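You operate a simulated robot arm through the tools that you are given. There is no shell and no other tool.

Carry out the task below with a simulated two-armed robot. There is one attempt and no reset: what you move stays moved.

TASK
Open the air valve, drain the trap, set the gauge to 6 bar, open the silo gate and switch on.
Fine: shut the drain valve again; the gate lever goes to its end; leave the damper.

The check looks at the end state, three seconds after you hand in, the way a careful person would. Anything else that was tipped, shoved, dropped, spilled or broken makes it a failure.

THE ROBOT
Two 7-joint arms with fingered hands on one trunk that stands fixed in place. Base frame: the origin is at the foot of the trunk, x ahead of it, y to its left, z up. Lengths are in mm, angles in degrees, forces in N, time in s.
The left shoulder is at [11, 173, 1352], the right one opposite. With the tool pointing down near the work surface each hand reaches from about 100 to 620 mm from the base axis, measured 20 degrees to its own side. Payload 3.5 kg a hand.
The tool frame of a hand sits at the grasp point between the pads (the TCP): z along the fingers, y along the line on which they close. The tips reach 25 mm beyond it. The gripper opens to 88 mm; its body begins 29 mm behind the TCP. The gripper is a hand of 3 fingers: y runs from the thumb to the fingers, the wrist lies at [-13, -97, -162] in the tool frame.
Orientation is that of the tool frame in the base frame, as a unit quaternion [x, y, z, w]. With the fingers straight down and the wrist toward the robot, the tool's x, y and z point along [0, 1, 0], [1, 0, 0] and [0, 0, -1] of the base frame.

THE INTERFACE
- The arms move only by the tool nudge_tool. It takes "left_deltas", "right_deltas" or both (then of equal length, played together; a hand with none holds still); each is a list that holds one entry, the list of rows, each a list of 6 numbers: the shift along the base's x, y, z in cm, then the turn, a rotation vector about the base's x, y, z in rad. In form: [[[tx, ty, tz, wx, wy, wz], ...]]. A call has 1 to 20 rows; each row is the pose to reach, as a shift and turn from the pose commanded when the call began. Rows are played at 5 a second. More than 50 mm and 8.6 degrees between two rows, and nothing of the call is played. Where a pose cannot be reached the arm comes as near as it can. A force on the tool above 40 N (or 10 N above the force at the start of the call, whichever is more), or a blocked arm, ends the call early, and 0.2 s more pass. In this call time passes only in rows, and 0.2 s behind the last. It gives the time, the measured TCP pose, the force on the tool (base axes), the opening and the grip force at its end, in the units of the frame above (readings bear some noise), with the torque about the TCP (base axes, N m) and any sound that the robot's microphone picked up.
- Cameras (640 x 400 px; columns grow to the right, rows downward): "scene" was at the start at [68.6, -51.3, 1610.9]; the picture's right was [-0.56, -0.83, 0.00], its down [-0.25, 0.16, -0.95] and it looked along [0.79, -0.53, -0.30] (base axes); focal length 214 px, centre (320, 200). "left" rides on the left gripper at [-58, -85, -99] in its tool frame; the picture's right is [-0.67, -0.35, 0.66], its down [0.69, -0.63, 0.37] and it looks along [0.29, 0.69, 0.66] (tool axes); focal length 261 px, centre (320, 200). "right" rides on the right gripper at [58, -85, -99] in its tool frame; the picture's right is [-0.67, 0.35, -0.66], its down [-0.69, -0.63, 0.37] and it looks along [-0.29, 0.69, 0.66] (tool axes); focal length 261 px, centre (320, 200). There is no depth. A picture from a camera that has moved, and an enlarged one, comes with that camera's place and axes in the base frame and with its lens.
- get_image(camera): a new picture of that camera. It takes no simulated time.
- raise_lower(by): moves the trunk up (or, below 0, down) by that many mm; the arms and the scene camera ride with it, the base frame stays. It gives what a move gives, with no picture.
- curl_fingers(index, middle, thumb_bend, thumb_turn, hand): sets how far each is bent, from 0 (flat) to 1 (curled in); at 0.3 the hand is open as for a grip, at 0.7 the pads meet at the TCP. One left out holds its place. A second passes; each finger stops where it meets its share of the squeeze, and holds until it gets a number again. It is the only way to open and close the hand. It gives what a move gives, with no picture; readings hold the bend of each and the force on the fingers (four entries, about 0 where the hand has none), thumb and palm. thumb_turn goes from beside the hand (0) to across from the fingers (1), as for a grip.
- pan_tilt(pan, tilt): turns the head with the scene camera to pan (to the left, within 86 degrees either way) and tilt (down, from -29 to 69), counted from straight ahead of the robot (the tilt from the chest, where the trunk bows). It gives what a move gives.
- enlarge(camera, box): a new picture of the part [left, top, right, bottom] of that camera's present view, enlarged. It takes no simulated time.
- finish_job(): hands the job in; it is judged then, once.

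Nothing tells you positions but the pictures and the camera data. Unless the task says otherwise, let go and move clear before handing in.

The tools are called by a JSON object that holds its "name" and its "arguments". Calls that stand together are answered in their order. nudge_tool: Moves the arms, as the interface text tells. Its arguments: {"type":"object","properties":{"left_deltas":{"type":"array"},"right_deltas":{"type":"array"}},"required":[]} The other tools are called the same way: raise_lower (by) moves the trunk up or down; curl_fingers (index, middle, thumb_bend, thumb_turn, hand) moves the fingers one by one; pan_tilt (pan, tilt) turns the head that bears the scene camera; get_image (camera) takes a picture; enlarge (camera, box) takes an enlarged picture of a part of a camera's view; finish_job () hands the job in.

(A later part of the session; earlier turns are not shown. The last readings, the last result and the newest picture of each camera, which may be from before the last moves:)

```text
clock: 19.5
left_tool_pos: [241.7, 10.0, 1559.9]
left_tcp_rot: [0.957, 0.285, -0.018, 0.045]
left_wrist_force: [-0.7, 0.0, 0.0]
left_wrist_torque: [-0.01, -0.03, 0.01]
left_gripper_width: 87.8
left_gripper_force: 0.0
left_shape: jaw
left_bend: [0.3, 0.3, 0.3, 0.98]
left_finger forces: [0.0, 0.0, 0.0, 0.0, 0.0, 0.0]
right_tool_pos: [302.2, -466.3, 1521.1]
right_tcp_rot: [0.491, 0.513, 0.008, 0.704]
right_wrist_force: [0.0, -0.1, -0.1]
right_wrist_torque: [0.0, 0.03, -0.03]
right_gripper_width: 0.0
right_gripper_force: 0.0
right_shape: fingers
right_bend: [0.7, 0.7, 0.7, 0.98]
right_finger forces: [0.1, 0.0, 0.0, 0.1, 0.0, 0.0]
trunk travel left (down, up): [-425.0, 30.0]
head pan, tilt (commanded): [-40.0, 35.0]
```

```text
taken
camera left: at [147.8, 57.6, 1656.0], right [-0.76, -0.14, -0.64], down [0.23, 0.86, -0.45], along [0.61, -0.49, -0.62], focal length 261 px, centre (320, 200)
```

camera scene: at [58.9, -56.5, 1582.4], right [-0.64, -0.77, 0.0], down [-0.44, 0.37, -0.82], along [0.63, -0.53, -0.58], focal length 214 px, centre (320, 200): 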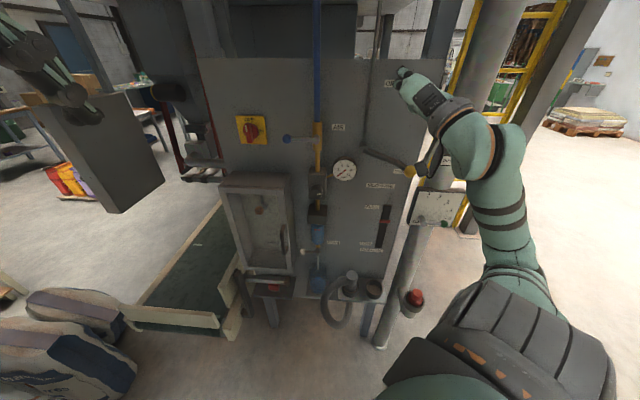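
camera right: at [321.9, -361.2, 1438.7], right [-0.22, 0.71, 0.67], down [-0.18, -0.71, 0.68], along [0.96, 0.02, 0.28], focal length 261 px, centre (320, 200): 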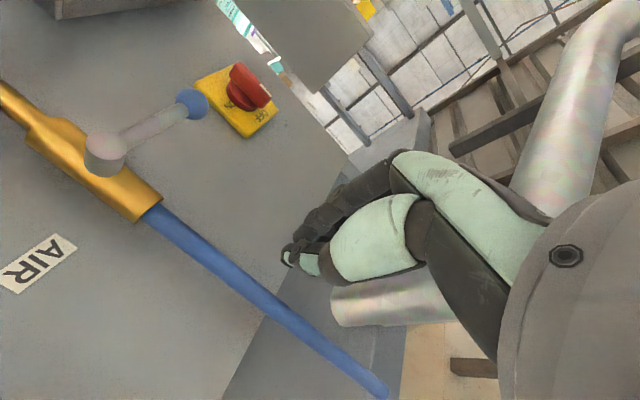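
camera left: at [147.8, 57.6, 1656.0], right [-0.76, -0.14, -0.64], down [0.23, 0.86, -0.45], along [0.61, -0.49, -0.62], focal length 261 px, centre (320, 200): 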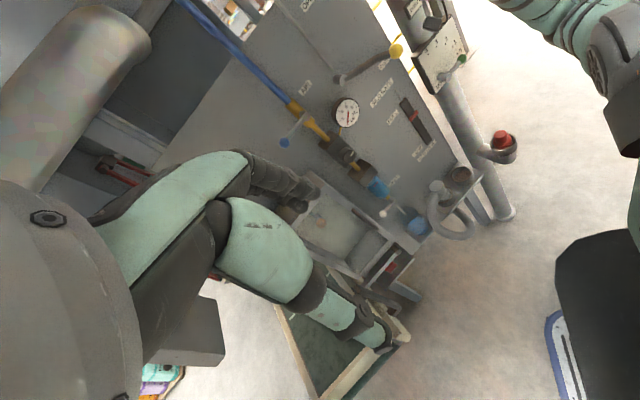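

The commanded pose is what the arm actually reached, and the solver keeps orientation ahead of position. This orientation (fingers up-left, tool normal to the panel) is held cleanly, so I'll translate with it toward the air lever standoff in small steps.

{"name": "nudge_tool", "arguments": {"right_deltas": [[[1.9, 1.2, -0.8, 0, 0, 0], [3.7, 2.4, -1.6, 0, 0, 0], [5.6, 3.6, -2.4, 0, 0, 0], [7.4, 4.8, -3.2, 0, 0, 0], [9.3, 6.0, -4.1, 0, 0, 0], [11.2, 7.2, -4.9, 0, 0, 0], [13.0, 8.4, -5.7, 0, 0, 0], [14.9, 9.6, -6.5, 0, 0, 0], [16.7, 10.8, -7.3, 0, 0, 0], [18.6, 12.0, -8.1, 0, 0, 0]]]}}

{"name": "get_image", "arguments": {"camera": "scene"}}

{"name": "get_image", "arguments": {"camera": "left"}}

```text
clock: 21.9
left_tool_pos: [242.7, 12.1, 1560.3]
left_tcp_rot: [0.957, 0.285, -0.018, 0.045]
left_wrist_force: [0.1, -0.3, -0.8]
left_wrist_torque: [-0.02, 0.0, -0.03]
left_gripper_width: 87.9
left_gripper_force: 0.0
left_shape: jaw
left_bend: [0.3, 0.3, 0.3, 0.98]
left_finger forces: [0.0, 0.0, 0.1, 0.0, 0.0, 0.0]
right_tool_pos: [494.7, -414.4, 1419.2]
right_tcp_rot: [0.491, 0.467, -0.032, 0.735]
right_wrist_force: [-0.5, 0.5, -0.5]
right_wrist_torque: [0.03, -0.01, -0.02]
right_gripper_width: 0.0
right_gripper_force: 0.0
right_shape: fingers
right_bend: [0.7, 0.7, 0.7, 0.98]
right_finger forces: [0.0, 0.1, 0.0, 0.0, 0.0, 0.0]
right hand out of reach, approached as far as the arm can: row 1, 2, 3, 4, 5, 6, 7, 8, 9, 10
trunk travel left (down, up): [-425.0, 30.0]
head pan, tilt (commanded): [-40.0, 35.0]
stopped in row 10 (right hand): the arm was blocked; the commanded pose is now the measured one
```

```text
taken
camera scene: at [60.3, -54.4, 1582.3], right [-0.64, -0.77, 0.0], down [-0.44, 0.37, -0.82], along [0.63, -0.53, -0.58], focal length 214 px, centre (320, 200)
```

scene: 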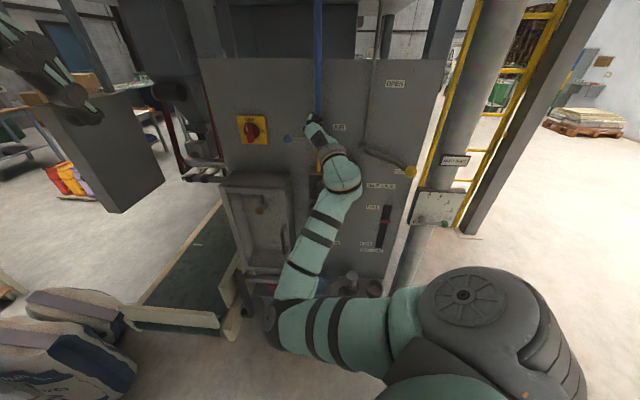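

```text
taken
camera left: at [149.2, 59.7, 1655.6], right [-0.76, -0.14, -0.64], down [0.23, 0.86, -0.45], along [0.61, -0.49, -0.62], focal length 261 px, centre (320, 200)
```

left: 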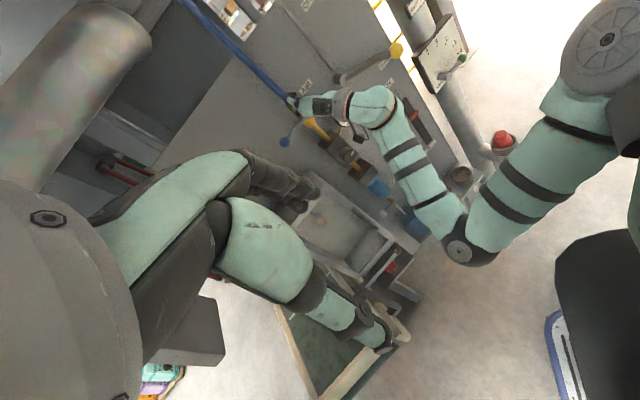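

The elbow crossed to the left again, and the hand is at the valve but without contact (force about zero). I'll retreat to the start posture once more, then re-roll and first lower the hand on the right side so that the elbow sinks, before going left.

{"name": "nudge_tool", "arguments": {"right_deltas": [[[-2.0, 2.0, 0.8, 0.0938, 0.0859, 0.0029], [-4.0, 4.0, 1.8, 0.1875, 0.1718, 0.0058], [-5.5, 4.8, 3.2, 0.2813, 0.2578, 0.0088], [-6.8, 5.0, 4.6, 0.3751, 0.3437, 0.0117], [-7.9, 5.0, 6.0, 0.4688, 0.4296, 0.0146], [-9.0, 4.8, 7.4, 0.5626, 0.5155, 0.0175], [-10.0, 4.6, 8.8, 0.6564, 0.6015, 0.0205], [-11.0, 4.4, 10.2, 0.7502, 0.6874, 0.0234], [-12.0, 4.2, 11.8, 0.8439, 0.7733, 0.0263], [-13.0, 4.1, 13.4, 0.9377, 0.8592, 0.0292], [-14.0, 4.0, 15.0, 1.0315, 0.9452, 0.0322], [-14.8, 4.0, 16.6, 1.1252, 1.0311, 0.0351], [-15.5, 3.9, 18.1, 1.219, 1.117, 0.038]]]}}

{"name": "get_image", "arguments": {"camera": "scene"}}

```text
clock: 23.1
left_tool_pos: [238.3, 9.5, 1560.7]
left_tcp_rot: [0.958, 0.284, -0.016, 0.045]
left_wrist_force: [0.9, -0.8, -0.4]
left_wrist_torque: [0.02, -0.01, 0.04]
left_gripper_width: 87.7
left_gripper_force: 0.1
left_shape: jaw
left_bend: [0.3, 0.3, 0.3, 0.98]
left_finger forces: [0.0, 0.0, 0.1, 0.0, 0.0, 0.0]
right_tool_pos: [402.7, -443.3, 1325.1]
right_tcp_rot: [0.55, 0.522, 0.004, 0.652]
right_wrist_force: [0.2, -0.9, 0.6]
right_wrist_torque: [0.01, -0.01, 0.01]
right_gripper_width: 0.0
right_gripper_force: 0.0
right_shape: fingers
right_bend: [0.7, 0.7, 0.7, 0.98]
right_finger forces: [0.1, 0.1, 0.0, 0.0, 0.0, 0.1]
right hand out of reach, approached as far as the arm can: row 1, 2, 3, 4, 5
trunk travel left (down, up): [-425.0, 30.0]
head pan, tilt (commanded): [-40.0, 35.0]
stopped in row 5 (right hand): the arm was blocked; the commanded pose is now the measured one
```

```text
taken
camera scene: at [55.3, -57.1, 1582.5], right [-0.64, -0.77, 0.0], down [-0.44, 0.37, -0.82], along [0.63, -0.53, -0.57], focal length 214 px, centre (320, 200)
```

scene: 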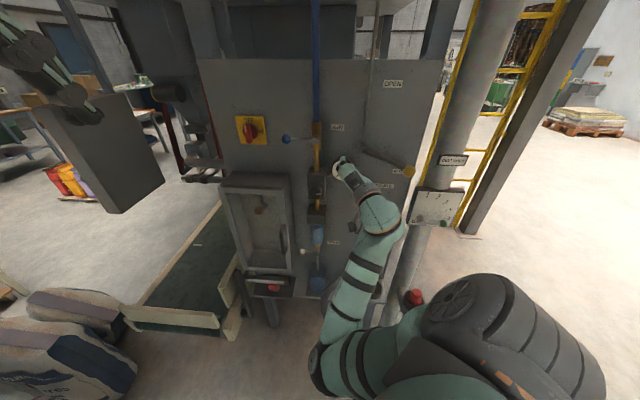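

{"name": "nudge_tool", "arguments": {"right_deltas": [[[-1.0, 0.6, 2.5, 0.0907, 0.0918, 0.0039], [-2.0, 1.2, 5.0, 0.1815, 0.1836, 0.0078], [-2.6, 1.8, 7.5, 0.2722, 0.2755, 0.0117], [-3.0, 2.4, 10.0, 0.3629, 0.3673, 0.0156], [-3.4, 3.0, 12.5, 0.4536, 0.4591, 0.0195], [-3.8, 3.6, 15.0, 0.5444, 0.5509, 0.0235], [-4.2, 4.3, 17.5, 0.6351, 0.6427, 0.0274], [-4.7, 5.0, 20.0, 0.7258, 0.7345, 0.0313], [-5.2, 5.6, 22.5, 0.8165, 0.8264, 0.0352], [-5.7, 6.2, 25.0, 0.9073, 0.9182, 0.0391], [-6.2, 6.8, 27.5, 0.998, 1.01, 0.043]]]}}

{"name": "get_image", "arguments": {"camera": "scene"}}

```text
clock: 25.5
left_tool_pos: [240.8, 8.3, 1560.7]
left_tcp_rot: [0.958, 0.284, -0.017, 0.044]
left_wrist_force: [-0.1, -0.3, -0.2]
left_wrist_torque: [0.01, 0.0, 0.02]
left_gripper_width: 87.7
left_gripper_force: 0.0
left_shape: jaw
left_bend: [0.3, 0.3, 0.3, 0.98]
left_finger forces: [0.0, 0.0, 0.0, 0.0, 0.1, 0.0]
right_tool_pos: [341.4, -373.5, 1599.8]
right_tcp_rot: [0.707, 0.708, 0.0, -0.001]
right_wrist_force: [0.7, 0.2, 0.3]
right_wrist_torque: [0.01, 0.0, -0.03]
right_gripper_width: 0.0
right_gripper_force: 0.1
right_shape: fingers
right_bend: [0.7, 0.7, 0.7, 0.98]
right_finger forces: [0.0, 0.0, 0.0, 0.0, 0.0, 0.1]
right hand out of reach, approached as far as the arm can: row 1, 2, 3, 4
trunk travel left (down, up): [-425.0, 30.0]
head pan, tilt (commanded): [-40.0, 35.0]
```

```text
taken
camera scene: at [57.3, -56.4, 1582.4], right [-0.64, -0.77, 0.0], down [-0.44, 0.37, -0.82], along [0.63, -0.53, -0.58], focal length 214 px, centre (320, 200)
```

scene: 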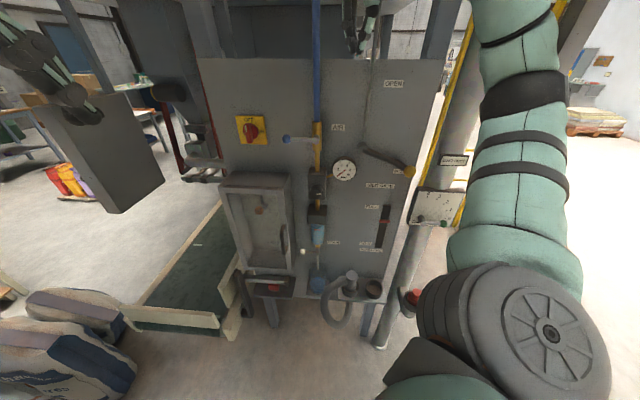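

{"name": "nudge_tool", "arguments": {"right_deltas": [[[0.45, -0.2, -0.4, -0.114, -0.0472, 0.0472], [0.9, -0.4, -0.8, -0.228, -0.0945, 0.0945], [1.4, -0.6, -1.2, -0.3421, -0.1417, 0.1417], [1.8, -0.8, -1.6, -0.4561, -0.1889, 0.1889], [2.3, -1.0, -2.0, -0.5701, -0.2362, 0.2362], [2.8, -1.2, -2.5, -0.6841, -0.2834, 0.2834], [3.2, -1.4, -3.0, -0.7982, -0.3306, 0.3306], [3.7, -1.6, -3.5, -0.9122, -0.3778, 0.3778], [4.2, -1.8, -4.0, -1.0262, -0.4251, 0.4251], [4.6, -2.0, -4.5, -1.1402, -0.4723, 0.4723], [5.1, -2.2, -5.0, -1.2543, -0.5195, 0.5195], [5.6, -2.6, -6.5, -1.3683, -0.5668, 0.5668], [6.2, -3.2, -9.0, -1.4823, -0.614, 0.614], [6.8, -3.8, -12.0, -1.4823, -0.614, 0.614], [7.4, -4.4, -15.0, -1.4823, -0.614, 0.614], [8.0, -5.0, -18.0, -1.4823, -0.614, 0.614], [8.2, -5.2, -21.0, -1.4823, -0.614, 0.614], [8.2, -5.2, -24.0, -1.4823, -0.614, 0.614], [8.2, -5.2, -27.0, -1.4823, -0.614, 0.614], [8.2, -5.2, -30.0, -1.4823, -0.614, 0.614]]]}}

{"name": "get_image", "arguments": {"camera": "scene"}}

{"name": "get_image", "arguments": {"camera": "left"}}

```text
clock: 29.7
left_tool_pos: [242.2, 9.5, 1559.1]
left_tcp_rot: [0.958, 0.284, -0.017, 0.044]
left_wrist_force: [-0.9, -0.4, 0.4]
left_wrist_torque: [-0.01, -0.03, -0.02]
left_gripper_width: 87.9
left_gripper_force: 0.1
left_shape: jaw
left_bend: [0.3, 0.3, 0.3, 0.98]
left_finger forces: [0.0, 0.0, 0.0, 0.0, 0.1, 0.0]
right_tool_pos: [410.3, -412.1, 1480.8]
right_tcp_rot: [0.27, 0.654, -0.271, 0.653]
right_wrist_force: [-0.6, 0.6, -0.4]
right_wrist_torque: [0.01, -0.01, -0.01]
right_gripper_width: 0.0
right_gripper_force: 0.1
right_shape: fingers
right_bend: [0.7, 0.7, 0.7, 0.98]
right_finger forces: [0.0, 0.0, 0.1, 0.1, 0.1, 0.1]
right hand out of reach, approached as far as the arm can: row 15, 16, 17, 18, 19, 20
trunk travel left (down, up): [-425.0, 30.0]
head pan, tilt (commanded): [-40.0, 35.0]
```

```text
taken
camera scene: at [58.3, -56.1, 1582.4], right [-0.64, -0.77, 0.0], down [-0.44, 0.37, -0.82], along [0.63, -0.53, -0.58], focal length 214 px, centre (320, 200)
```

scene: 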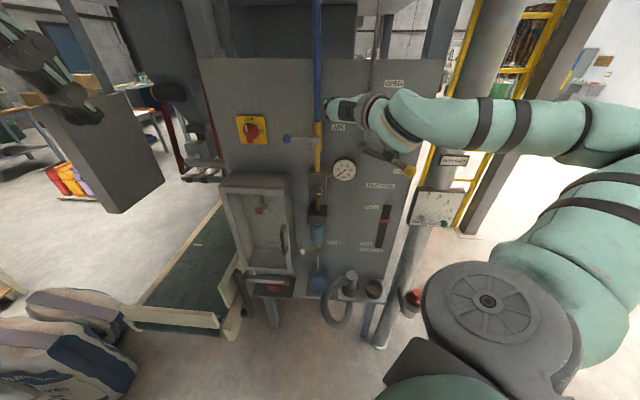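

```text
taken
camera left: at [146.8, 58.1, 1656.0], right [-0.76, -0.13, -0.64], down [0.23, 0.86, -0.45], along [0.61, -0.49, -0.62], focal length 261 px, centre (320, 200)
```

left: 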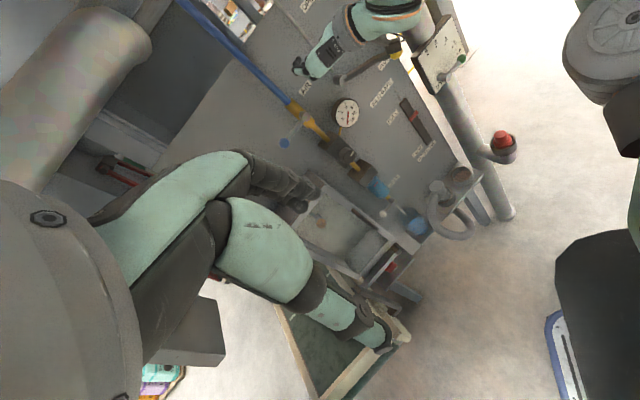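

Going straight down in this orientation stops at z≈1480, so some joint limit is close. I'll probe which way is free with a small roll in the other direction (fingers left and slightly down) while lowering.

{"name": "nudge_tool", "arguments": {"right_deltas": [[[0, 0, 0, -0.09, 0.09, 0], [0, 0, 0, -0.18, 0.18, 0], [0, 0, -1.5, -0.27, 0.27, 0], [0, 0, -3.0, -0.27, 0.27, 0], [0, 0, -4.5, -0.27, 0.27, 0], [0, 0, -6.0, -0.27, 0.27, 0]]]}}

```text
clock: 31.1
left_tool_pos: [241.1, 9.8, 1561.4]
left_tcp_rot: [0.958, 0.284, -0.016, 0.044]
left_wrist_force: [-0.8, 0.7, 0.6]
left_wrist_torque: [0.01, -0.01, -0.02]
left_gripper_width: 87.8
left_gripper_force: 0.1
left_shape: jaw
left_bend: [0.3, 0.3, 0.3, 0.98]
left_finger forces: [0.0, 0.0, 0.0, 0.0, 0.0, 0.0]
right_tool_pos: [409.5, -412.9, 1420.5]
right_tcp_rot: [0.142, 0.693, -0.39, 0.59]
right_wrist_force: [-0.5, -0.7, 0.4]
right_wrist_torque: [0.02, -0.01, -0.01]
right_gripper_width: 0.1
right_gripper_force: 0.1
right_shape: fingers
right_bend: [0.7, 0.7, 0.7, 0.98]
right_finger forces: [0.1, 0.0, 0.0, 0.0, 0.1, 0.0]
trunk travel left (down, up): [-425.0, 30.0]
head pan, tilt (commanded): [-40.0, 35.0]
```

Rolling that way frees the arm, and it reached the target exactly. I'll go left to the air lever standoff in this roll and see how far it carries.

{"name": "nudge_tool", "arguments": {"right_deltas": [[[1.6, 1.2, 0.3, 0, 0, 0], [3.2, 2.3, 0.7, 0, 0, 0], [4.8, 3.5, 1.0, 0, 0, 0], [6.4, 4.6, 1.3, 0, 0, 0], [8.0, 5.8, 1.7, 0, 0, 0], [9.6, 7.0, 2.0, 0, 0, 0]]]}}

{"name": "get_image", "arguments": {"camera": "scene"}}

{"name": "get_image", "arguments": {"camera": "right"}}

{"name": "enlarge", "arguments": {"camera": "left", "box": [200, 0, 440, 150]}}

```text
clock: 32.5
left_tool_pos: [240.2, 11.7, 1559.0]
left_tcp_rot: [0.958, 0.284, -0.017, 0.046]
left_wrist_force: [-0.9, -0.2, 0.4]
left_wrist_torque: [0.01, 0.0, 0.03]
left_gripper_width: 88.0
left_gripper_force: 0.0
left_shape: jaw
left_bend: [0.3, 0.3, 0.3, 0.98]
left_finger forces: [0.0, 0.0, 0.0, 0.0, 0.0, 0.0]
right_tool_pos: [506.8, -340.2, 1441.0]
right_tcp_rot: [0.141, 0.692, -0.39, 0.591]
right_wrist_force: [0.3, 0.0, -0.2]
right_wrist_torque: [0.0, 0.02, -0.03]
right_gripper_width: 0.0
right_gripper_force: 0.1
right_shape: fingers
right_bend: [0.7, 0.7, 0.7, 0.98]
right_finger forces: [0.1, 0.1, 0.0, 0.0, 0.0, 0.0]
trunk travel left (down, up): [-425.0, 30.0]
head pan, tilt (commanded): [-40.0, 35.0]
```

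```text
taken
camera scene: at [58.6, -54.4, 1582.5], right [-0.64, -0.77, 0.0], down [-0.44, 0.37, -0.82], along [0.63, -0.53, -0.58], focal length 214 px, centre (320, 200)
```

scene: 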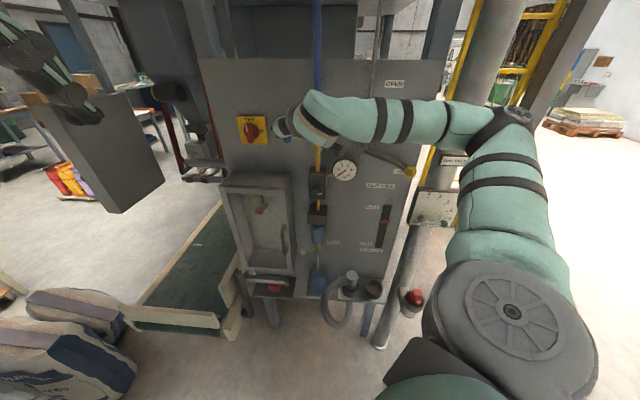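

```text
taken
camera right: at [365.4, -340.6, 1419.9], right [-0.06, 0.87, 0.49], down [0.03, -0.49, 0.87], along [1.0, 0.06, 0.01], focal length 261 px, centre (320, 200)
```

right: 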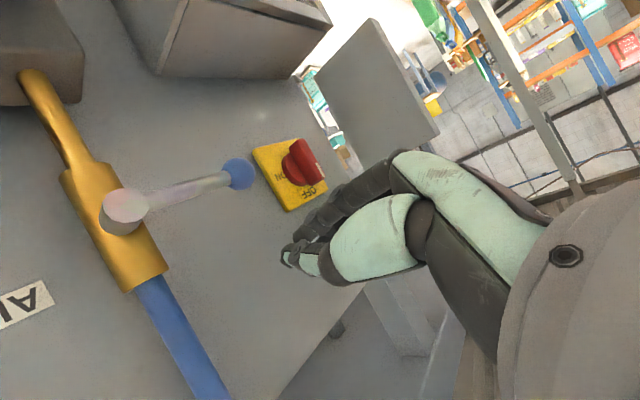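

```text
2.67 times, centred on (320, 75) of left
camera zoom: at [147.1, 59.9, 1656.0], right [-0.76, -0.14, -0.64], down [0.23, 0.86, -0.45], along [0.61, -0.49, -0.62], focal length 695 px, centre (320, 533)
```

zoom: 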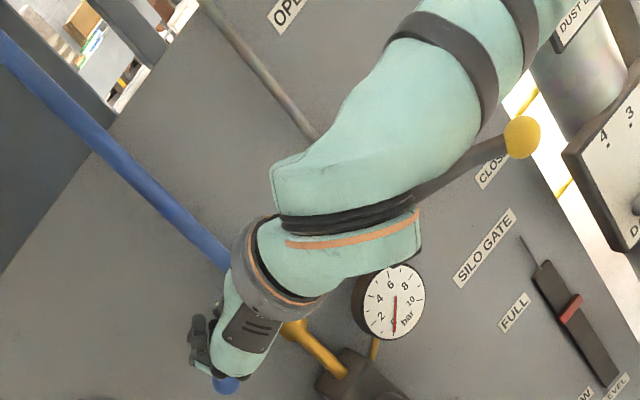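

The air lever standoff is reached exactly: TCP at (507,-340,1441), with the switch, lever ball and hub all visible in the hand camera. Now I advance toward the panel above the lever shaft so the fingertips pass its depth.

{"name": "nudge_tool", "arguments": {"right_deltas": [[[1.3, -1.3, 0, 0, 0, 0], [2.5, -2.5, 0, 0, 0, 0], [3.7, -3.7, 0, 0, 0, 0]]]}}

{"name": "get_image", "arguments": {"camera": "right"}}

{"name": "enlarge", "arguments": {"camera": "scene", "box": [220, 80, 380, 180]}}

{"name": "enlarge", "arguments": {"camera": "left", "box": [220, 50, 380, 150]}}

```text
clock: 33.3
left_tool_pos: [241.4, 9.6, 1560.2]
left_tcp_rot: [0.958, 0.284, -0.017, 0.044]
left_wrist_force: [0.9, -0.4, 0.3]
left_wrist_torque: [0.01, 0.0, 0.0]
left_gripper_width: 87.7
left_gripper_force: 0.0
left_shape: jaw
left_bend: [0.3, 0.3, 0.3, 0.98]
left_finger forces: [0.0, 0.1, 0.0, 0.1, 0.0, 0.0]
right_tool_pos: [542.3, -379.8, 1440.1]
right_tcp_rot: [0.141, 0.693, -0.39, 0.589]
right_wrist_force: [-0.3, -0.8, 0.0]
right_wrist_torque: [-0.01, -0.01, 0.02]
right_gripper_width: 0.2
right_gripper_force: 0.0
right_shape: fingers
right_bend: [0.7, 0.7, 0.7, 0.98]
right_finger forces: [0.0, 0.0, 0.0, 0.0, 0.0, 0.0]
trunk travel left (down, up): [-425.0, 30.0]
head pan, tilt (commanded): [-40.0, 35.0]
```

```text
taken
camera right: at [402.6, -379.4, 1419.0], right [-0.06, 0.87, 0.49], down [0.03, -0.49, 0.87], along [1.0, 0.06, 0.01], focal length 261 px, centre (320, 200)
```

right: 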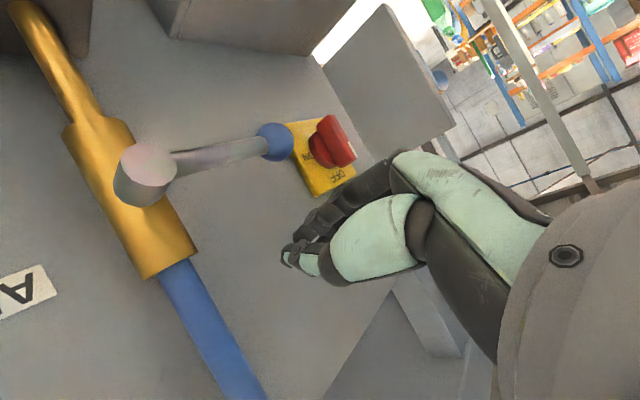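

```text
4.00 times, centred on (300, 130) of scene
camera zoom: at [58.6, -56.1, 1582.4], right [-0.64, -0.77, 0.0], down [-0.44, 0.37, -0.82], along [0.63, -0.53, -0.58], focal length 858 px, centre (400, 480)
```

zoom: 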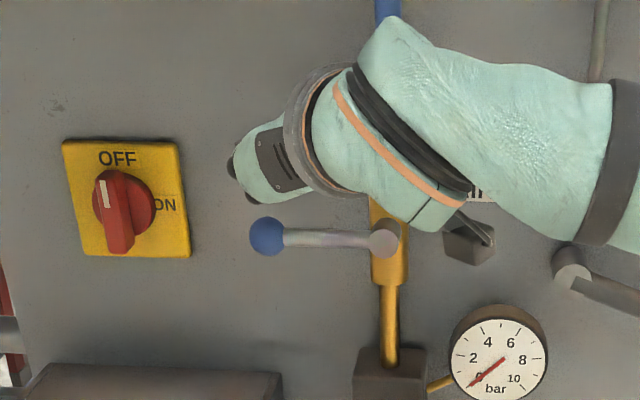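

```text
4.00 times, centred on (300, 100) of left
camera zoom: at [147.1, 58.1, 1656.0], right [-0.76, -0.13, -0.64], down [0.23, 0.86, -0.45], along [0.61, -0.49, -0.62], focal length 1043 px, centre (400, 600)
```

zoom: 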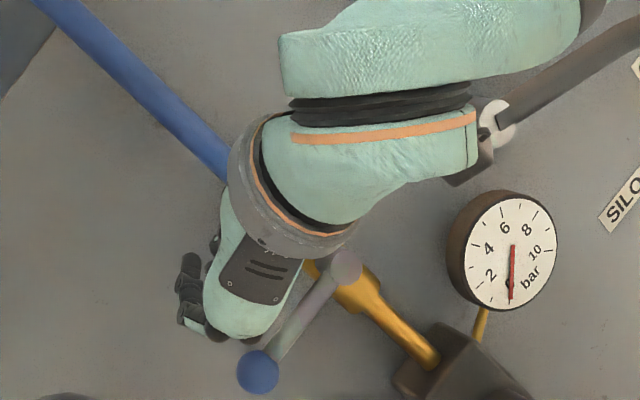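

The fingers are above the shaft at the right depth. I'll lower slowly until I feel the lever, testing whether it opens downward.

{"name": "nudge_tool", "arguments": {"right_deltas": [[[0.3, 0.3, -1.0, 0, 0, 0], [0.5, 0.5, -2.0, 0, 0, 0], [0.5, 0.5, -2.8, 0, 0, 0], [0.5, 0.5, -3.4, 0, 0, 0], [0.5, 0.5, -4.0, 0, 0, 0], [0.5, 0.5, -4.6, 0, 0, 0]]]}}

{"name": "get_image", "arguments": {"camera": "right"}}

{"name": "enlarge", "arguments": {"camera": "scene", "box": [220, 80, 380, 180]}}

```text
clock: 34.7
left_tool_pos: [240.2, 10.8, 1559.7]
left_tcp_rot: [0.958, 0.284, -0.017, 0.044]
left_wrist_force: [0.8, -0.8, -0.3]
left_wrist_torque: [0.02, 0.03, 0.01]
left_gripper_width: 87.9
left_gripper_force: 0.1
left_shape: jaw
left_bend: [0.3, 0.3, 0.3, 0.98]
left_finger forces: [0.0, 0.0, 0.0, 0.0, 0.0, 0.0]
right_tool_pos: [547.9, -375.4, 1415.4]
right_tcp_rot: [0.14, 0.694, -0.389, 0.589]
right_wrist_force: [-0.2, -0.4, 0.3]
right_wrist_torque: [0.0, -0.01, -0.02]
right_gripper_width: 0.0
right_gripper_force: 0.0
right_shape: fingers
right_bend: [0.7, 0.7, 0.7, 0.98]
right_finger forces: [0.0, 0.1, 0.0, 0.0, 0.0, 0.0]
right hand out of reach, approached as far as the arm can: row 4, 5, 6
trunk travel left (down, up): [-425.0, 30.0]
head pan, tilt (commanded): [-40.0, 35.0]
```

```text
taken
camera right: at [407.1, -375.6, 1394.8], right [-0.06, 0.87, 0.49], down [0.03, -0.49, 0.87], along [1.0, 0.07, 0.0], focal length 261 px, centre (320, 200)
```

right: 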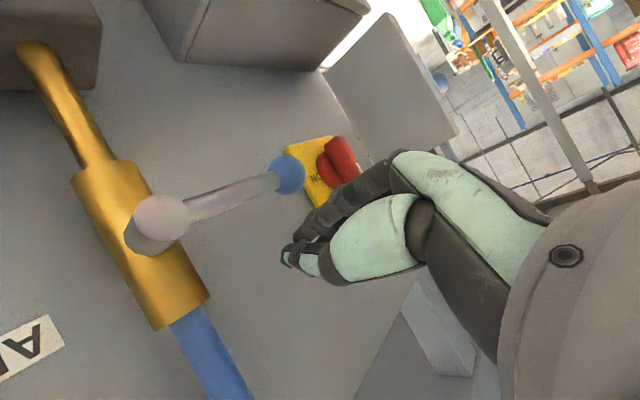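

```text
4.00 times, centred on (300, 130) of scene
camera zoom: at [58.1, -55.8, 1582.4], right [-0.64, -0.77, 0.0], down [-0.44, 0.37, -0.82], along [0.63, -0.53, -0.58], focal length 858 px, centre (400, 480)
```

zoom: 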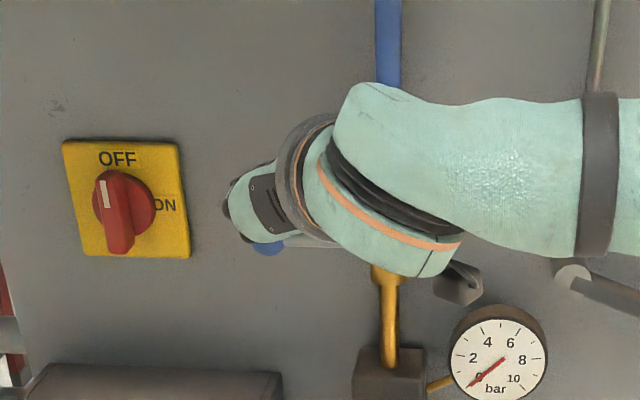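

At this roll the arm can't go below z≈1415. I'll back off, raise the hand, and lower the trunk by 140 mm so the same posture covers the lever's whole arc.

{"name": "nudge_tool", "arguments": {"right_deltas": [[[-1.5, 1.5, 0.5, 0, 0, 0], [-3.0, 3.0, 1.0, 0, 0, 0], [-4.5, 4.5, 2.0, 0, 0, 0], [-4.5, 4.5, 4.0, 0, 0, 0], [-4.5, 4.5, 6.5, 0, 0, 0], [-4.5, 4.5, 9.0, 0, 0, 0], [-4.5, 4.5, 11.5, 0, 0, 0], [-4.5, 4.5, 14.0, 0, 0, 0]]]}}

{"name": "raise_lower", "arguments": {"by": -140}}

{"name": "get_image", "arguments": {"camera": "scene"}}

{"name": "get_image", "arguments": {"camera": "right"}}

```text
clock: 36.5
left_tool_pos: [241.2, 9.3, 1559.2]
left_tcp_rot: [0.957, 0.285, -0.016, 0.045]
left_wrist_force: [0.3, -0.1, 0.3]
left_wrist_torque: [-0.03, 0.04, 0.02]
left_gripper_width: 87.9
left_gripper_force: 0.1
left_shape: jaw
left_bend: [0.3, 0.3, 0.3, 0.98]
left_finger forces: [0.1, 0.0, 0.0, 0.1, 0.0, 0.0]
right_tool_pos: [502.8, -330.4, 1553.1]
right_tcp_rot: [0.141, 0.693, -0.39, 0.589]
right_wrist_force: [-0.2, 0.7, 0.3]
right_wrist_torque: [0.0, 0.02, -0.03]
right_gripper_width: 0.1
right_gripper_force: 0.1
right_shape: fingers
right_bend: [0.7, 0.7, 0.7, 0.98]
right_finger forces: [0.1, 0.0, 0.0, 0.0, 0.0, 0.0]
right hand out of reach, approached as far as the arm can: row 2
trunk travel left (down, up): [-425.0, 30.0]
head pan, tilt (commanded): [-40.0, 35.0]
```

```text
clock: 38.1
left_tool_pos: [240.7, 9.9, 1419.8]
left_tcp_rot: [0.957, 0.285, -0.017, 0.044]
left_wrist_force: [0.1, -0.3, -0.2]
left_wrist_torque: [0.02, -0.02, -0.01]
left_gripper_width: 87.6
left_gripper_force: 0.0
left_shape: jaw
left_bend: [0.3, 0.3, 0.3, 0.98]
left_finger forces: [0.0, 0.1, 0.1, 0.0, 0.0, 0.0]
right_tool_pos: [502.8, -329.3, 1414.1]
right_tcp_rot: [0.143, 0.693, -0.389, 0.59]
right_wrist_force: [0.7, -0.6, -0.6]
right_wrist_torque: [0.0, 0.0, -0.03]
right_gripper_width: 0.2
right_gripper_force: 0.0
right_shape: fingers
right_bend: [0.7, 0.7, 0.7, 0.98]
right_finger forces: [0.0, 0.0, 0.1, 0.1, 0.0, 0.0]
trunk travel left (down, up): [-285.0, 170.0]
head pan, tilt (commanded): [-40.0, 35.0]
```

```text
taken
camera scene: at [97.4, -55.9, 1433.3], right [-0.64, -0.77, 0.05], down [-0.5, 0.37, -0.78], along [0.58, -0.53, -0.62], focal length 214 px, centre (320, 200)
```

scene: 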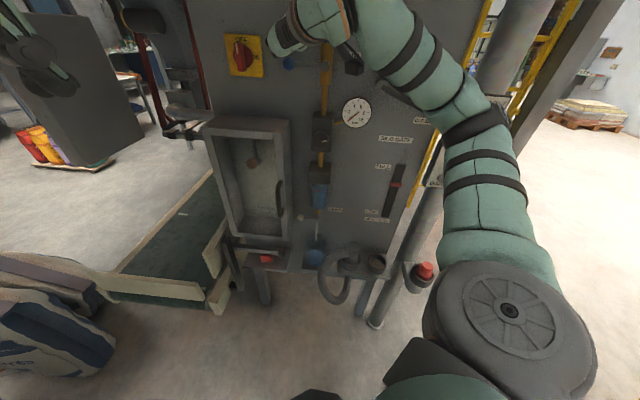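

```text
taken
camera right: at [361.9, -330.3, 1393.6], right [-0.06, 0.87, 0.49], down [0.03, -0.49, 0.87], along [1.0, 0.06, 0.01], focal length 261 px, centre (320, 200)
```

right: 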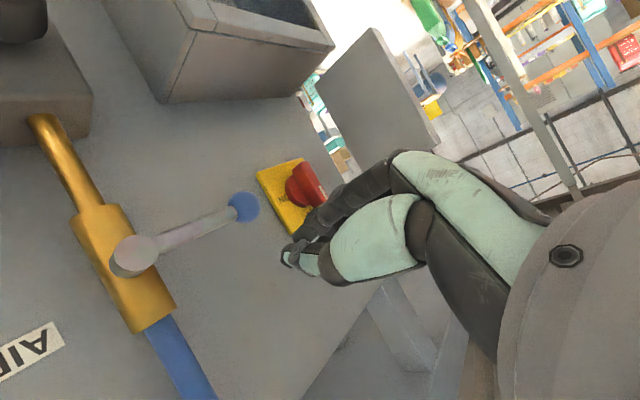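

The trunk went down 140 mm and bowed slightly, and the tool kept its pose at (503,-329,1414). I'll tilt the head back up, then raise the hand a little and advance above the lever again.

{"name": "pan_tilt", "arguments": {"pan": -38, "tilt": 18}}

{"name": "nudge_tool", "arguments": {"right_deltas": [[[0, 0, 1.5, 0, 0, 0], [0, 0, 3.0, 0, 0, 0], [1.5, -1.5, 3.0, 0, 0, 0], [3.0, -3.0, 3.0, 0, 0, 0], [4.5, -4.5, 3.0, 0, 0, 0]]]}}

{"name": "get_image", "arguments": {"camera": "scene"}}

{"name": "get_image", "arguments": {"camera": "left"}}

{"name": "get_image", "arguments": {"camera": "right"}}

```text
clock: 39.0
left_tool_pos: [241.5, 10.1, 1419.5]
left_tcp_rot: [0.958, 0.284, -0.017, 0.044]
left_wrist_force: [-0.1, 0.4, -0.1]
left_wrist_torque: [-0.01, -0.02, -0.01]
left_gripper_width: 87.8
left_gripper_force: 0.0
left_shape: jaw
left_bend: [0.3, 0.3, 0.3, 0.98]
left_finger forces: [0.0, 0.0, 0.1, 0.1, 0.1, 0.0]
right_tool_pos: [501.1, -331.5, 1414.4]
right_tcp_rot: [0.142, 0.693, -0.389, 0.59]
right_wrist_force: [0.1, 0.0, 0.0]
right_wrist_torque: [0.04, 0.0, -0.04]
right_gripper_width: 0.1
right_gripper_force: 0.1
right_shape: fingers
right_bend: [0.7, 0.7, 0.7, 0.98]
right_finger forces: [0.0, 0.0, 0.0, 0.0, 0.0, 0.0]
trunk travel left (down, up): [-285.0, 170.0]
head pan, tilt (commanded): [-38.0, 18.0]
```

```text
clock: 40.1
left_tool_pos: [242.0, 9.7, 1420.6]
left_tcp_rot: [0.957, 0.284, -0.017, 0.045]
left_wrist_force: [0.0, 0.6, 1.0]
left_wrist_torque: [-0.03, 0.02, 0.03]
left_gripper_width: 88.2
left_gripper_force: 0.0
left_shape: jaw
left_bend: [0.3, 0.3, 0.3, 0.98]
left_finger forces: [0.1, 0.1, 0.1, 0.1, 0.1, 0.0]
right_tool_pos: [548.5, -375.4, 1444.1]
right_tcp_rot: [0.142, 0.693, -0.389, 0.59]
right_wrist_force: [-1.2, 0.2, -0.4]
right_wrist_torque: [0.01, 0.02, -0.04]
right_gripper_width: 0.0
right_gripper_force: 0.0
right_shape: fingers
right_bend: [0.7, 0.7, 0.7, 0.98]
right_finger forces: [0.1, 0.0, 0.1, 0.1, 0.0, 0.0]
trunk travel left (down, up): [-285.0, 170.0]
head pan, tilt (commanded): [-38.0, 18.0]
```

```text
taken
camera scene: at [106.2, -56.9, 1459.8], right [-0.61, -0.79, 0.05], down [-0.32, 0.19, -0.93], along [0.72, -0.59, -0.37], focal length 214 px, centre (320, 200)
```

scene: 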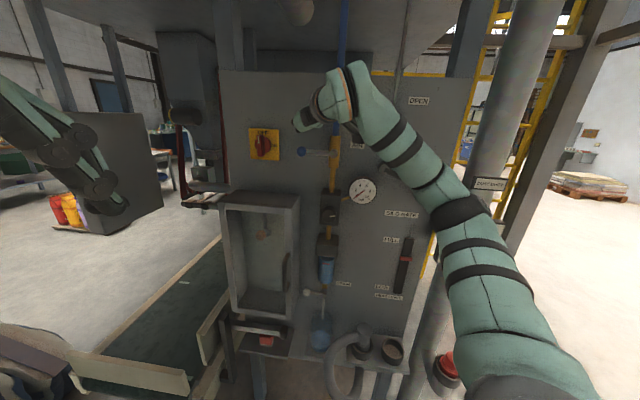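

```text
taken
camera left: at [147.3, 58.1, 1516.0], right [-0.76, -0.13, -0.64], down [0.23, 0.86, -0.45], along [0.61, -0.49, -0.62], focal length 261 px, centre (320, 200)
```

left: 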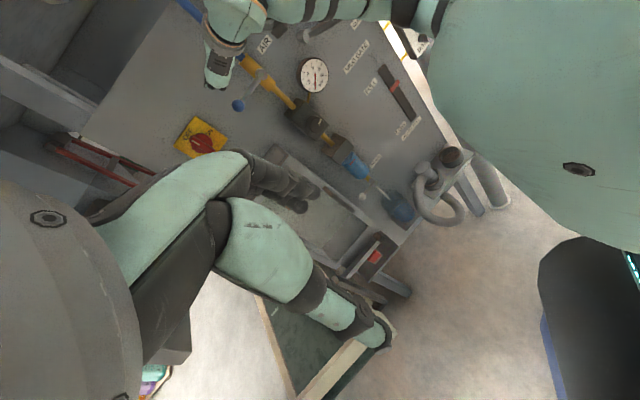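

```text
taken
camera right: at [407.9, -375.5, 1423.5], right [-0.06, 0.87, 0.49], down [0.03, -0.49, 0.87], along [1.0, 0.06, 0.01], focal length 261 px, centre (320, 200)
```

right: 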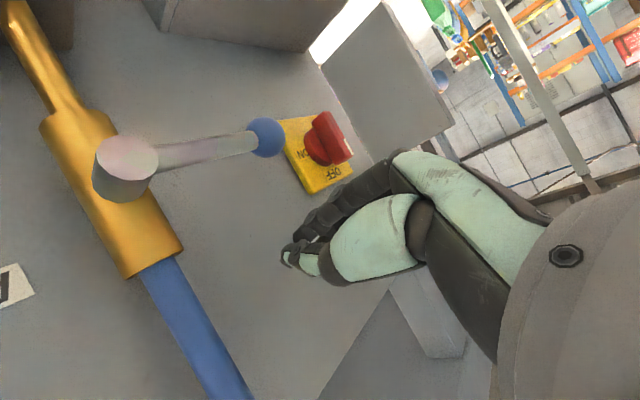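

Reach is clean here. Now I lower slowly onto the shaft.

{"name": "nudge_tool", "arguments": {"right_deltas": [[[0, 0, -1.0, 0, 0, 0], [0, 0, -2.0, 0, 0, 0], [0, 0, -2.7, 0, 0, 0], [0, 0, -3.3, 0, 0, 0], [0, 0, -3.9, 0, 0, 0], [0, 0, -4.5, 0, 0, 0], [0, 0, -5.1, 0, 0, 0]]]}}

{"name": "get_image", "arguments": {"camera": "right"}}

{"name": "enlarge", "arguments": {"camera": "scene", "box": [240, 60, 440, 185]}}

{"name": "enlarge", "arguments": {"camera": "left", "box": [170, 0, 370, 125]}}

```text
clock: 41.8
left_tool_pos: [241.0, 9.7, 1419.1]
left_tcp_rot: [0.958, 0.284, -0.016, 0.045]
left_wrist_force: [0.3, -0.1, -0.8]
left_wrist_torque: [0.01, -0.02, 0.02]
left_gripper_width: 87.8
left_gripper_force: 0.0
left_shape: jaw
left_bend: [0.3, 0.3, 0.3, 0.98]
left_finger forces: [0.0, 0.0, 0.0, 0.0, 0.0, 0.0]
right_tool_pos: [548.1, -374.8, 1392.7]
right_tcp_rot: [0.141, 0.693, -0.39, 0.59]
right_wrist_force: [0.2, -0.6, -0.1]
right_wrist_torque: [0.0, -0.03, -0.01]
right_gripper_width: 0.1
right_gripper_force: 0.0
right_shape: fingers
right_bend: [0.7, 0.7, 0.7, 0.98]
right_finger forces: [0.0, 0.2, 0.1, 0.0, 0.1, 0.0]
trunk travel left (down, up): [-285.0, 170.0]
head pan, tilt (commanded): [-38.0, 18.0]
```

```text
taken
camera right: at [407.4, -375.3, 1372.3], right [-0.06, 0.87, 0.49], down [0.03, -0.49, 0.87], along [1.0, 0.06, 0.01], focal length 261 px, centre (320, 200)
```

right: 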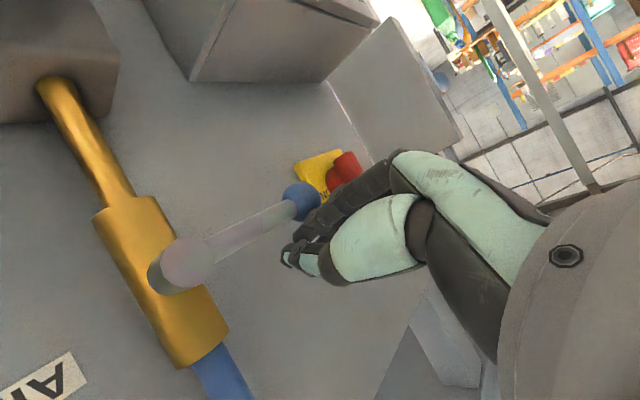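

```text
3.20 times, centred on (340, 122) of scene
camera zoom: at [105.9, -57.0, 1459.9], right [-0.61, -0.79, 0.05], down [-0.32, 0.19, -0.93], along [0.72, -0.59, -0.37], focal length 686 px, centre (256, 448)
```

zoom: 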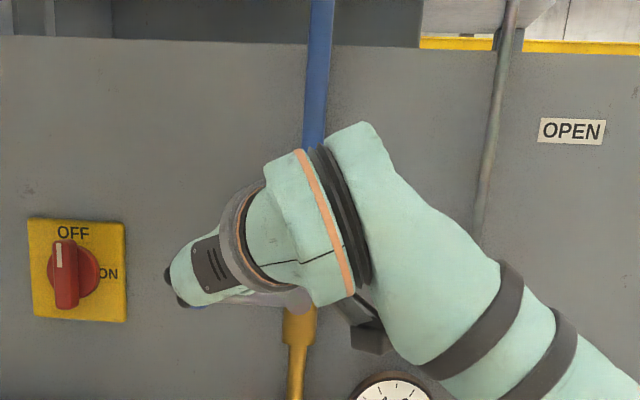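

```text
3.20 times, centred on (270, 62) of left
camera zoom: at [146.9, 58.0, 1516.0], right [-0.76, -0.13, -0.64], down [0.23, 0.86, -0.45], along [0.61, -0.49, -0.62], focal length 834 px, centre (480, 640)
```

zoom: 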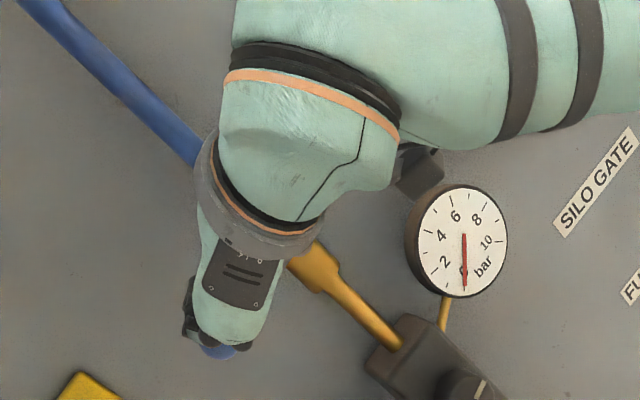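

No contact yet at z≈1393; the close-up camera puts the lever axis nearer z≈1369 than 1380. I'll continue down in small steps.

{"name": "nudge_tool", "arguments": {"right_deltas": [[[0, 0, -0.5, 0, 0, 0], [0, 0, -1.0, 0, 0, 0], [0, 0, -1.5, 0, 0, 0], [0, 0, -2.0, 0, 0, 0]]]}}

{"name": "get_image", "arguments": {"camera": "right"}}

{"name": "enlarge", "arguments": {"camera": "left", "box": [170, 0, 370, 125]}}

```text
clock: 42.8
left_tool_pos: [240.9, 10.0, 1419.3]
left_tcp_rot: [0.958, 0.284, -0.017, 0.045]
left_wrist_force: [-0.2, 0.2, -0.3]
left_wrist_torque: [0.0, -0.02, 0.05]
left_gripper_width: 87.9
left_gripper_force: 0.0
left_shape: jaw
left_bend: [0.3, 0.3, 0.3, 0.98]
left_finger forces: [0.0, 0.0, 0.0, 0.0, 0.1, 0.0]
right_tool_pos: [548.2, -374.5, 1373.5]
right_tcp_rot: [0.142, 0.692, -0.39, 0.59]
right_wrist_force: [-1.3, 1.2, 0.7]
right_wrist_torque: [-0.03, 0.0, -0.02]
right_gripper_width: 0.0
right_gripper_force: 0.5
right_shape: fingers
right_bend: [0.7, 0.7, 0.7, 0.98]
right_finger forces: [1.9, 0.0, 0.0, 0.0, 0.0, 0.1]
trunk travel left (down, up): [-285.0, 170.0]
head pan, tilt (commanded): [-38.0, 18.0]
```

```text
taken
camera right: at [406.5, -374.8, 1352.5], right [-0.06, 0.87, 0.49], down [0.03, -0.49, 0.87], along [1.0, 0.06, 0.01], focal length 261 px, centre (320, 200)
```

right: 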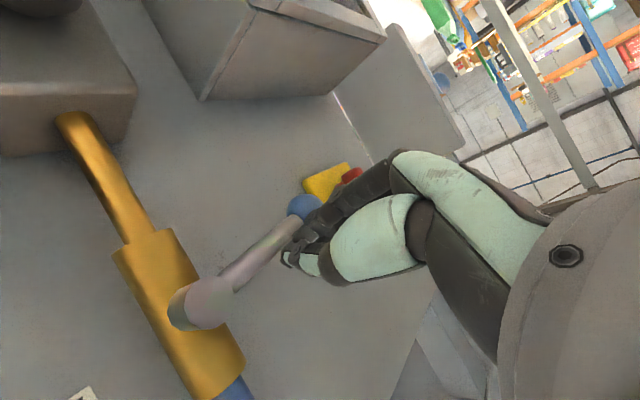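

```text
3.20 times, centred on (270, 62) of left
camera zoom: at [146.3, 58.7, 1516.0], right [-0.76, -0.14, -0.64], down [0.23, 0.86, -0.45], along [0.61, -0.49, -0.62], focal length 834 px, centre (480, 640)
```

zoom: 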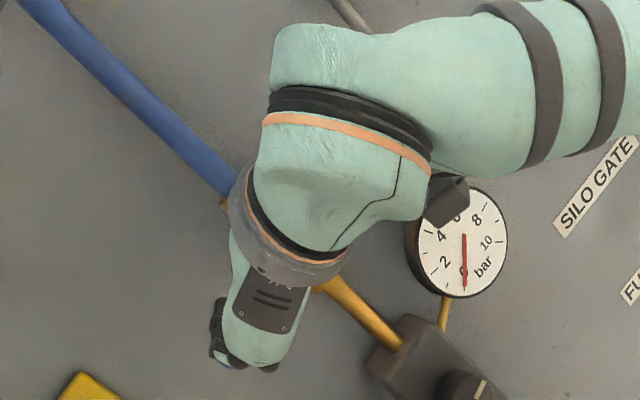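

The index finger feels about 2 N and the lever's ball has dropped about 17 mm, so it opens downward. I'll follow the arc to about 60°.

{"name": "nudge_tool", "arguments": {"right_deltas": [[[0.03, 0.03, -0.94, 0, 0, 0], [-0.07, -0.07, -1.8, 0, 0, 0], [-0.26, -0.26, -2.62, 0, 0, 0], [-0.5, -0.5, -3.3, 0, 0, 0], [-0.79, -0.79, -3.95, 0, 0, 0], [-1.19, -1.19, -4.6, 0, 0, 0]]]}}

{"name": "get_image", "arguments": {"camera": "right"}}

{"name": "enlarge", "arguments": {"camera": "left", "box": [170, 0, 370, 125]}}

```text
clock: 44.1
left_tool_pos: [240.0, 10.9, 1419.9]
left_tcp_rot: [0.958, 0.284, -0.017, 0.045]
left_wrist_force: [0.5, -0.2, -0.1]
left_wrist_torque: [0.0, -0.02, -0.04]
left_gripper_width: 87.9
left_gripper_force: 0.1
left_shape: jaw
left_bend: [0.3, 0.3, 0.3, 0.98]
left_finger forces: [0.1, 0.1, 0.0, 0.1, 0.1, 0.0]
right_tool_pos: [536.4, -386.4, 1327.3]
right_tcp_rot: [0.142, 0.693, -0.39, 0.59]
right_wrist_force: [-0.6, 2.8, 1.4]
right_wrist_torque: [-0.03, 0.0, 0.04]
right_gripper_width: 0.0
right_gripper_force: 1.3
right_shape: fingers
right_bend: [0.7, 0.7, 0.7, 0.99]
right_finger forces: [0.1, 0.0, 0.1, 0.0, 2.9, 0.0]
trunk travel left (down, up): [-285.0, 170.0]
head pan, tilt (commanded): [-38.0, 18.0]
```

```text
taken
camera right: at [394.9, -386.7, 1306.9], right [-0.06, 0.87, 0.49], down [0.03, -0.49, 0.87], along [1.0, 0.06, 0.01], focal length 261 px, centre (320, 200)
```

right: 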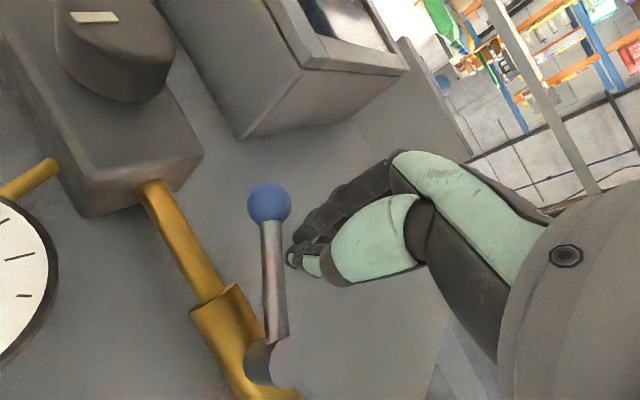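

```text
3.20 times, centred on (270, 62) of left
camera zoom: at [146.2, 58.9, 1516.0], right [-0.76, -0.14, -0.64], down [0.23, 0.86, -0.45], along [0.61, -0.49, -0.62], focal length 834 px, centre (480, 640)
```

zoom: 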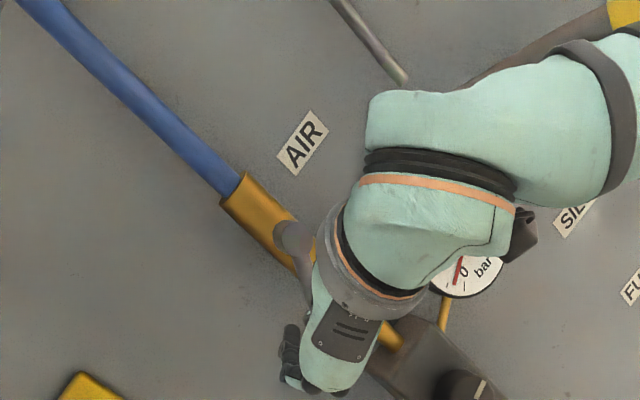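

The lever is at about 60° with light force. I'll continue the arc to 90°.

{"name": "nudge_tool", "arguments": {"right_deltas": [[[-0.45, -0.45, -0.57, 0, 0, 0], [-0.9, -0.9, -1.01, 0, 0, 0], [-1.38, -1.38, -1.35, 0, 0, 0], [-1.96, -1.96, -1.65, 0, 0, 0]]]}}

{"name": "get_image", "arguments": {"camera": "right"}}

{"name": "enlarge", "arguments": {"camera": "left", "box": [190, 20, 390, 145]}}

```text
clock: 45.1
left_tool_pos: [241.3, 11.1, 1419.5]
left_tcp_rot: [0.957, 0.285, -0.017, 0.045]
left_wrist_force: [0.6, -0.8, -0.3]
left_wrist_torque: [0.01, 0.01, 0.04]
left_gripper_width: 88.0
left_gripper_force: 0.0
left_shape: jaw
left_bend: [0.3, 0.3, 0.3, 0.98]
left_finger forces: [0.0, 0.1, 0.0, 0.1, 0.1, 0.0]
right_tool_pos: [517.4, -406.8, 1310.6]
right_tcp_rot: [0.142, 0.692, -0.39, 0.59]
right_wrist_force: [1.1, 3.1, 1.3]
right_wrist_torque: [-0.03, -0.04, 0.03]
right_gripper_width: 0.0
right_gripper_force: 1.9
right_shape: fingers
right_bend: [0.7, 0.7, 0.71, 0.99]
right_finger forces: [0.0, 0.0, 0.1, 0.0, 4.4, 0.1]
trunk travel left (down, up): [-285.0, 170.0]
head pan, tilt (commanded): [-38.0, 18.0]
```

```text
taken
camera right: at [375.4, -406.1, 1290.5], right [-0.06, 0.87, 0.49], down [0.03, -0.49, 0.87], along [1.0, 0.06, 0.01], focal length 261 px, centre (320, 200)
```

right: 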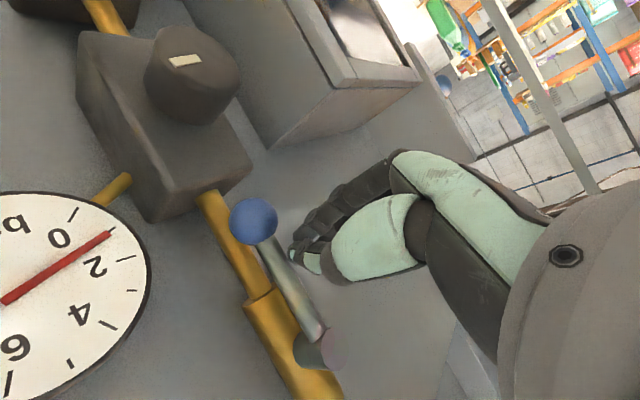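

```text
3.20 times, centred on (290, 82) of left
camera zoom: at [146.5, 59.2, 1516.0], right [-0.76, -0.14, -0.64], down [0.23, 0.86, -0.45], along [0.61, -0.49, -0.62], focal length 834 px, centre (416, 576)
```

zoom: 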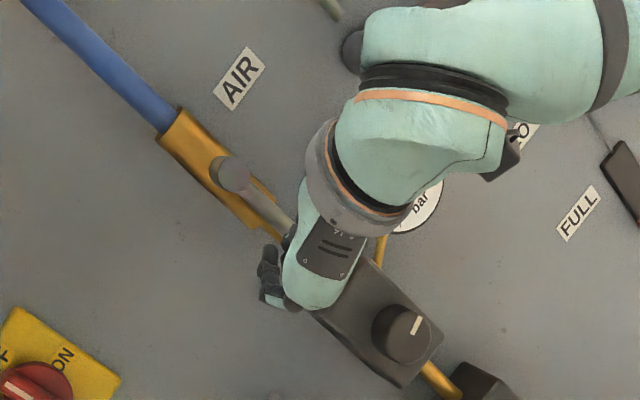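

The lever now looks almost parallel to the pipe. I'll push a bit further to the right to find its stop.

{"name": "nudge_tool", "arguments": {"right_deltas": [[[-0.3, -0.3, 0, 0, 0, 0], [-0.6, -0.6, 0, 0, 0, 0], [-0.9, -0.9, 0, 0, 0, 0], [-1.2, -1.2, 0, 0, 0, 0]]]}}

{"name": "get_image", "arguments": {"camera": "right"}}

{"name": "enlarge", "arguments": {"camera": "left", "box": [190, 20, 390, 145]}}

```text
clock: 46.1
left_tool_pos: [241.7, 11.5, 1420.2]
left_tcp_rot: [0.958, 0.283, -0.018, 0.045]
left_wrist_force: [1.0, -0.2, 0.0]
left_wrist_torque: [0.01, 0.01, -0.02]
left_gripper_width: 87.9
left_gripper_force: 0.1
left_shape: jaw
left_bend: [0.3, 0.3, 0.3, 0.98]
left_finger forces: [0.0, 0.0, 0.0, 0.0, 0.1, 0.1]
right_tool_pos: [504.5, -416.6, 1312.4]
right_tcp_rot: [0.14, 0.692, -0.391, 0.59]
right_wrist_force: [-1.4, 7.3, 0.6]
right_wrist_torque: [0.0, -0.01, 0.17]
right_gripper_width: 1.4
right_gripper_force: 3.5
right_shape: fingers
right_bend: [0.67, 0.7, 0.7, 0.98]
right_finger forces: [6.7, 0.1, 0.1, 0.0, 0.1, 0.1]
trunk travel left (down, up): [-285.0, 170.0]
head pan, tilt (commanded): [-38.0, 18.0]
```

```text
taken
camera right: at [363.7, -416.3, 1290.9], right [-0.06, 0.87, 0.49], down [0.03, -0.49, 0.87], along [1.0, 0.06, 0.01], focal length 261 px, centre (320, 200)
```

right: 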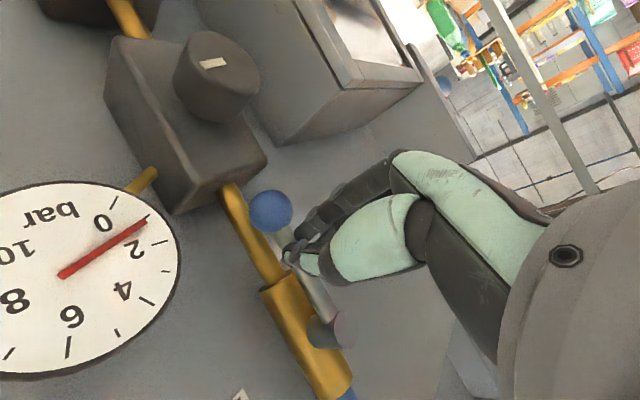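

```text
3.20 times, centred on (290, 82) of left
camera zoom: at [147.0, 60.4, 1515.9], right [-0.76, -0.14, -0.64], down [0.23, 0.86, -0.45], along [0.61, -0.49, -0.62], focal length 834 px, centre (416, 576)
```

zoom: 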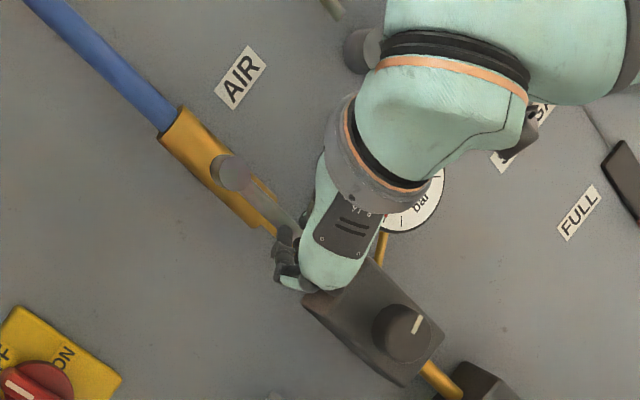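

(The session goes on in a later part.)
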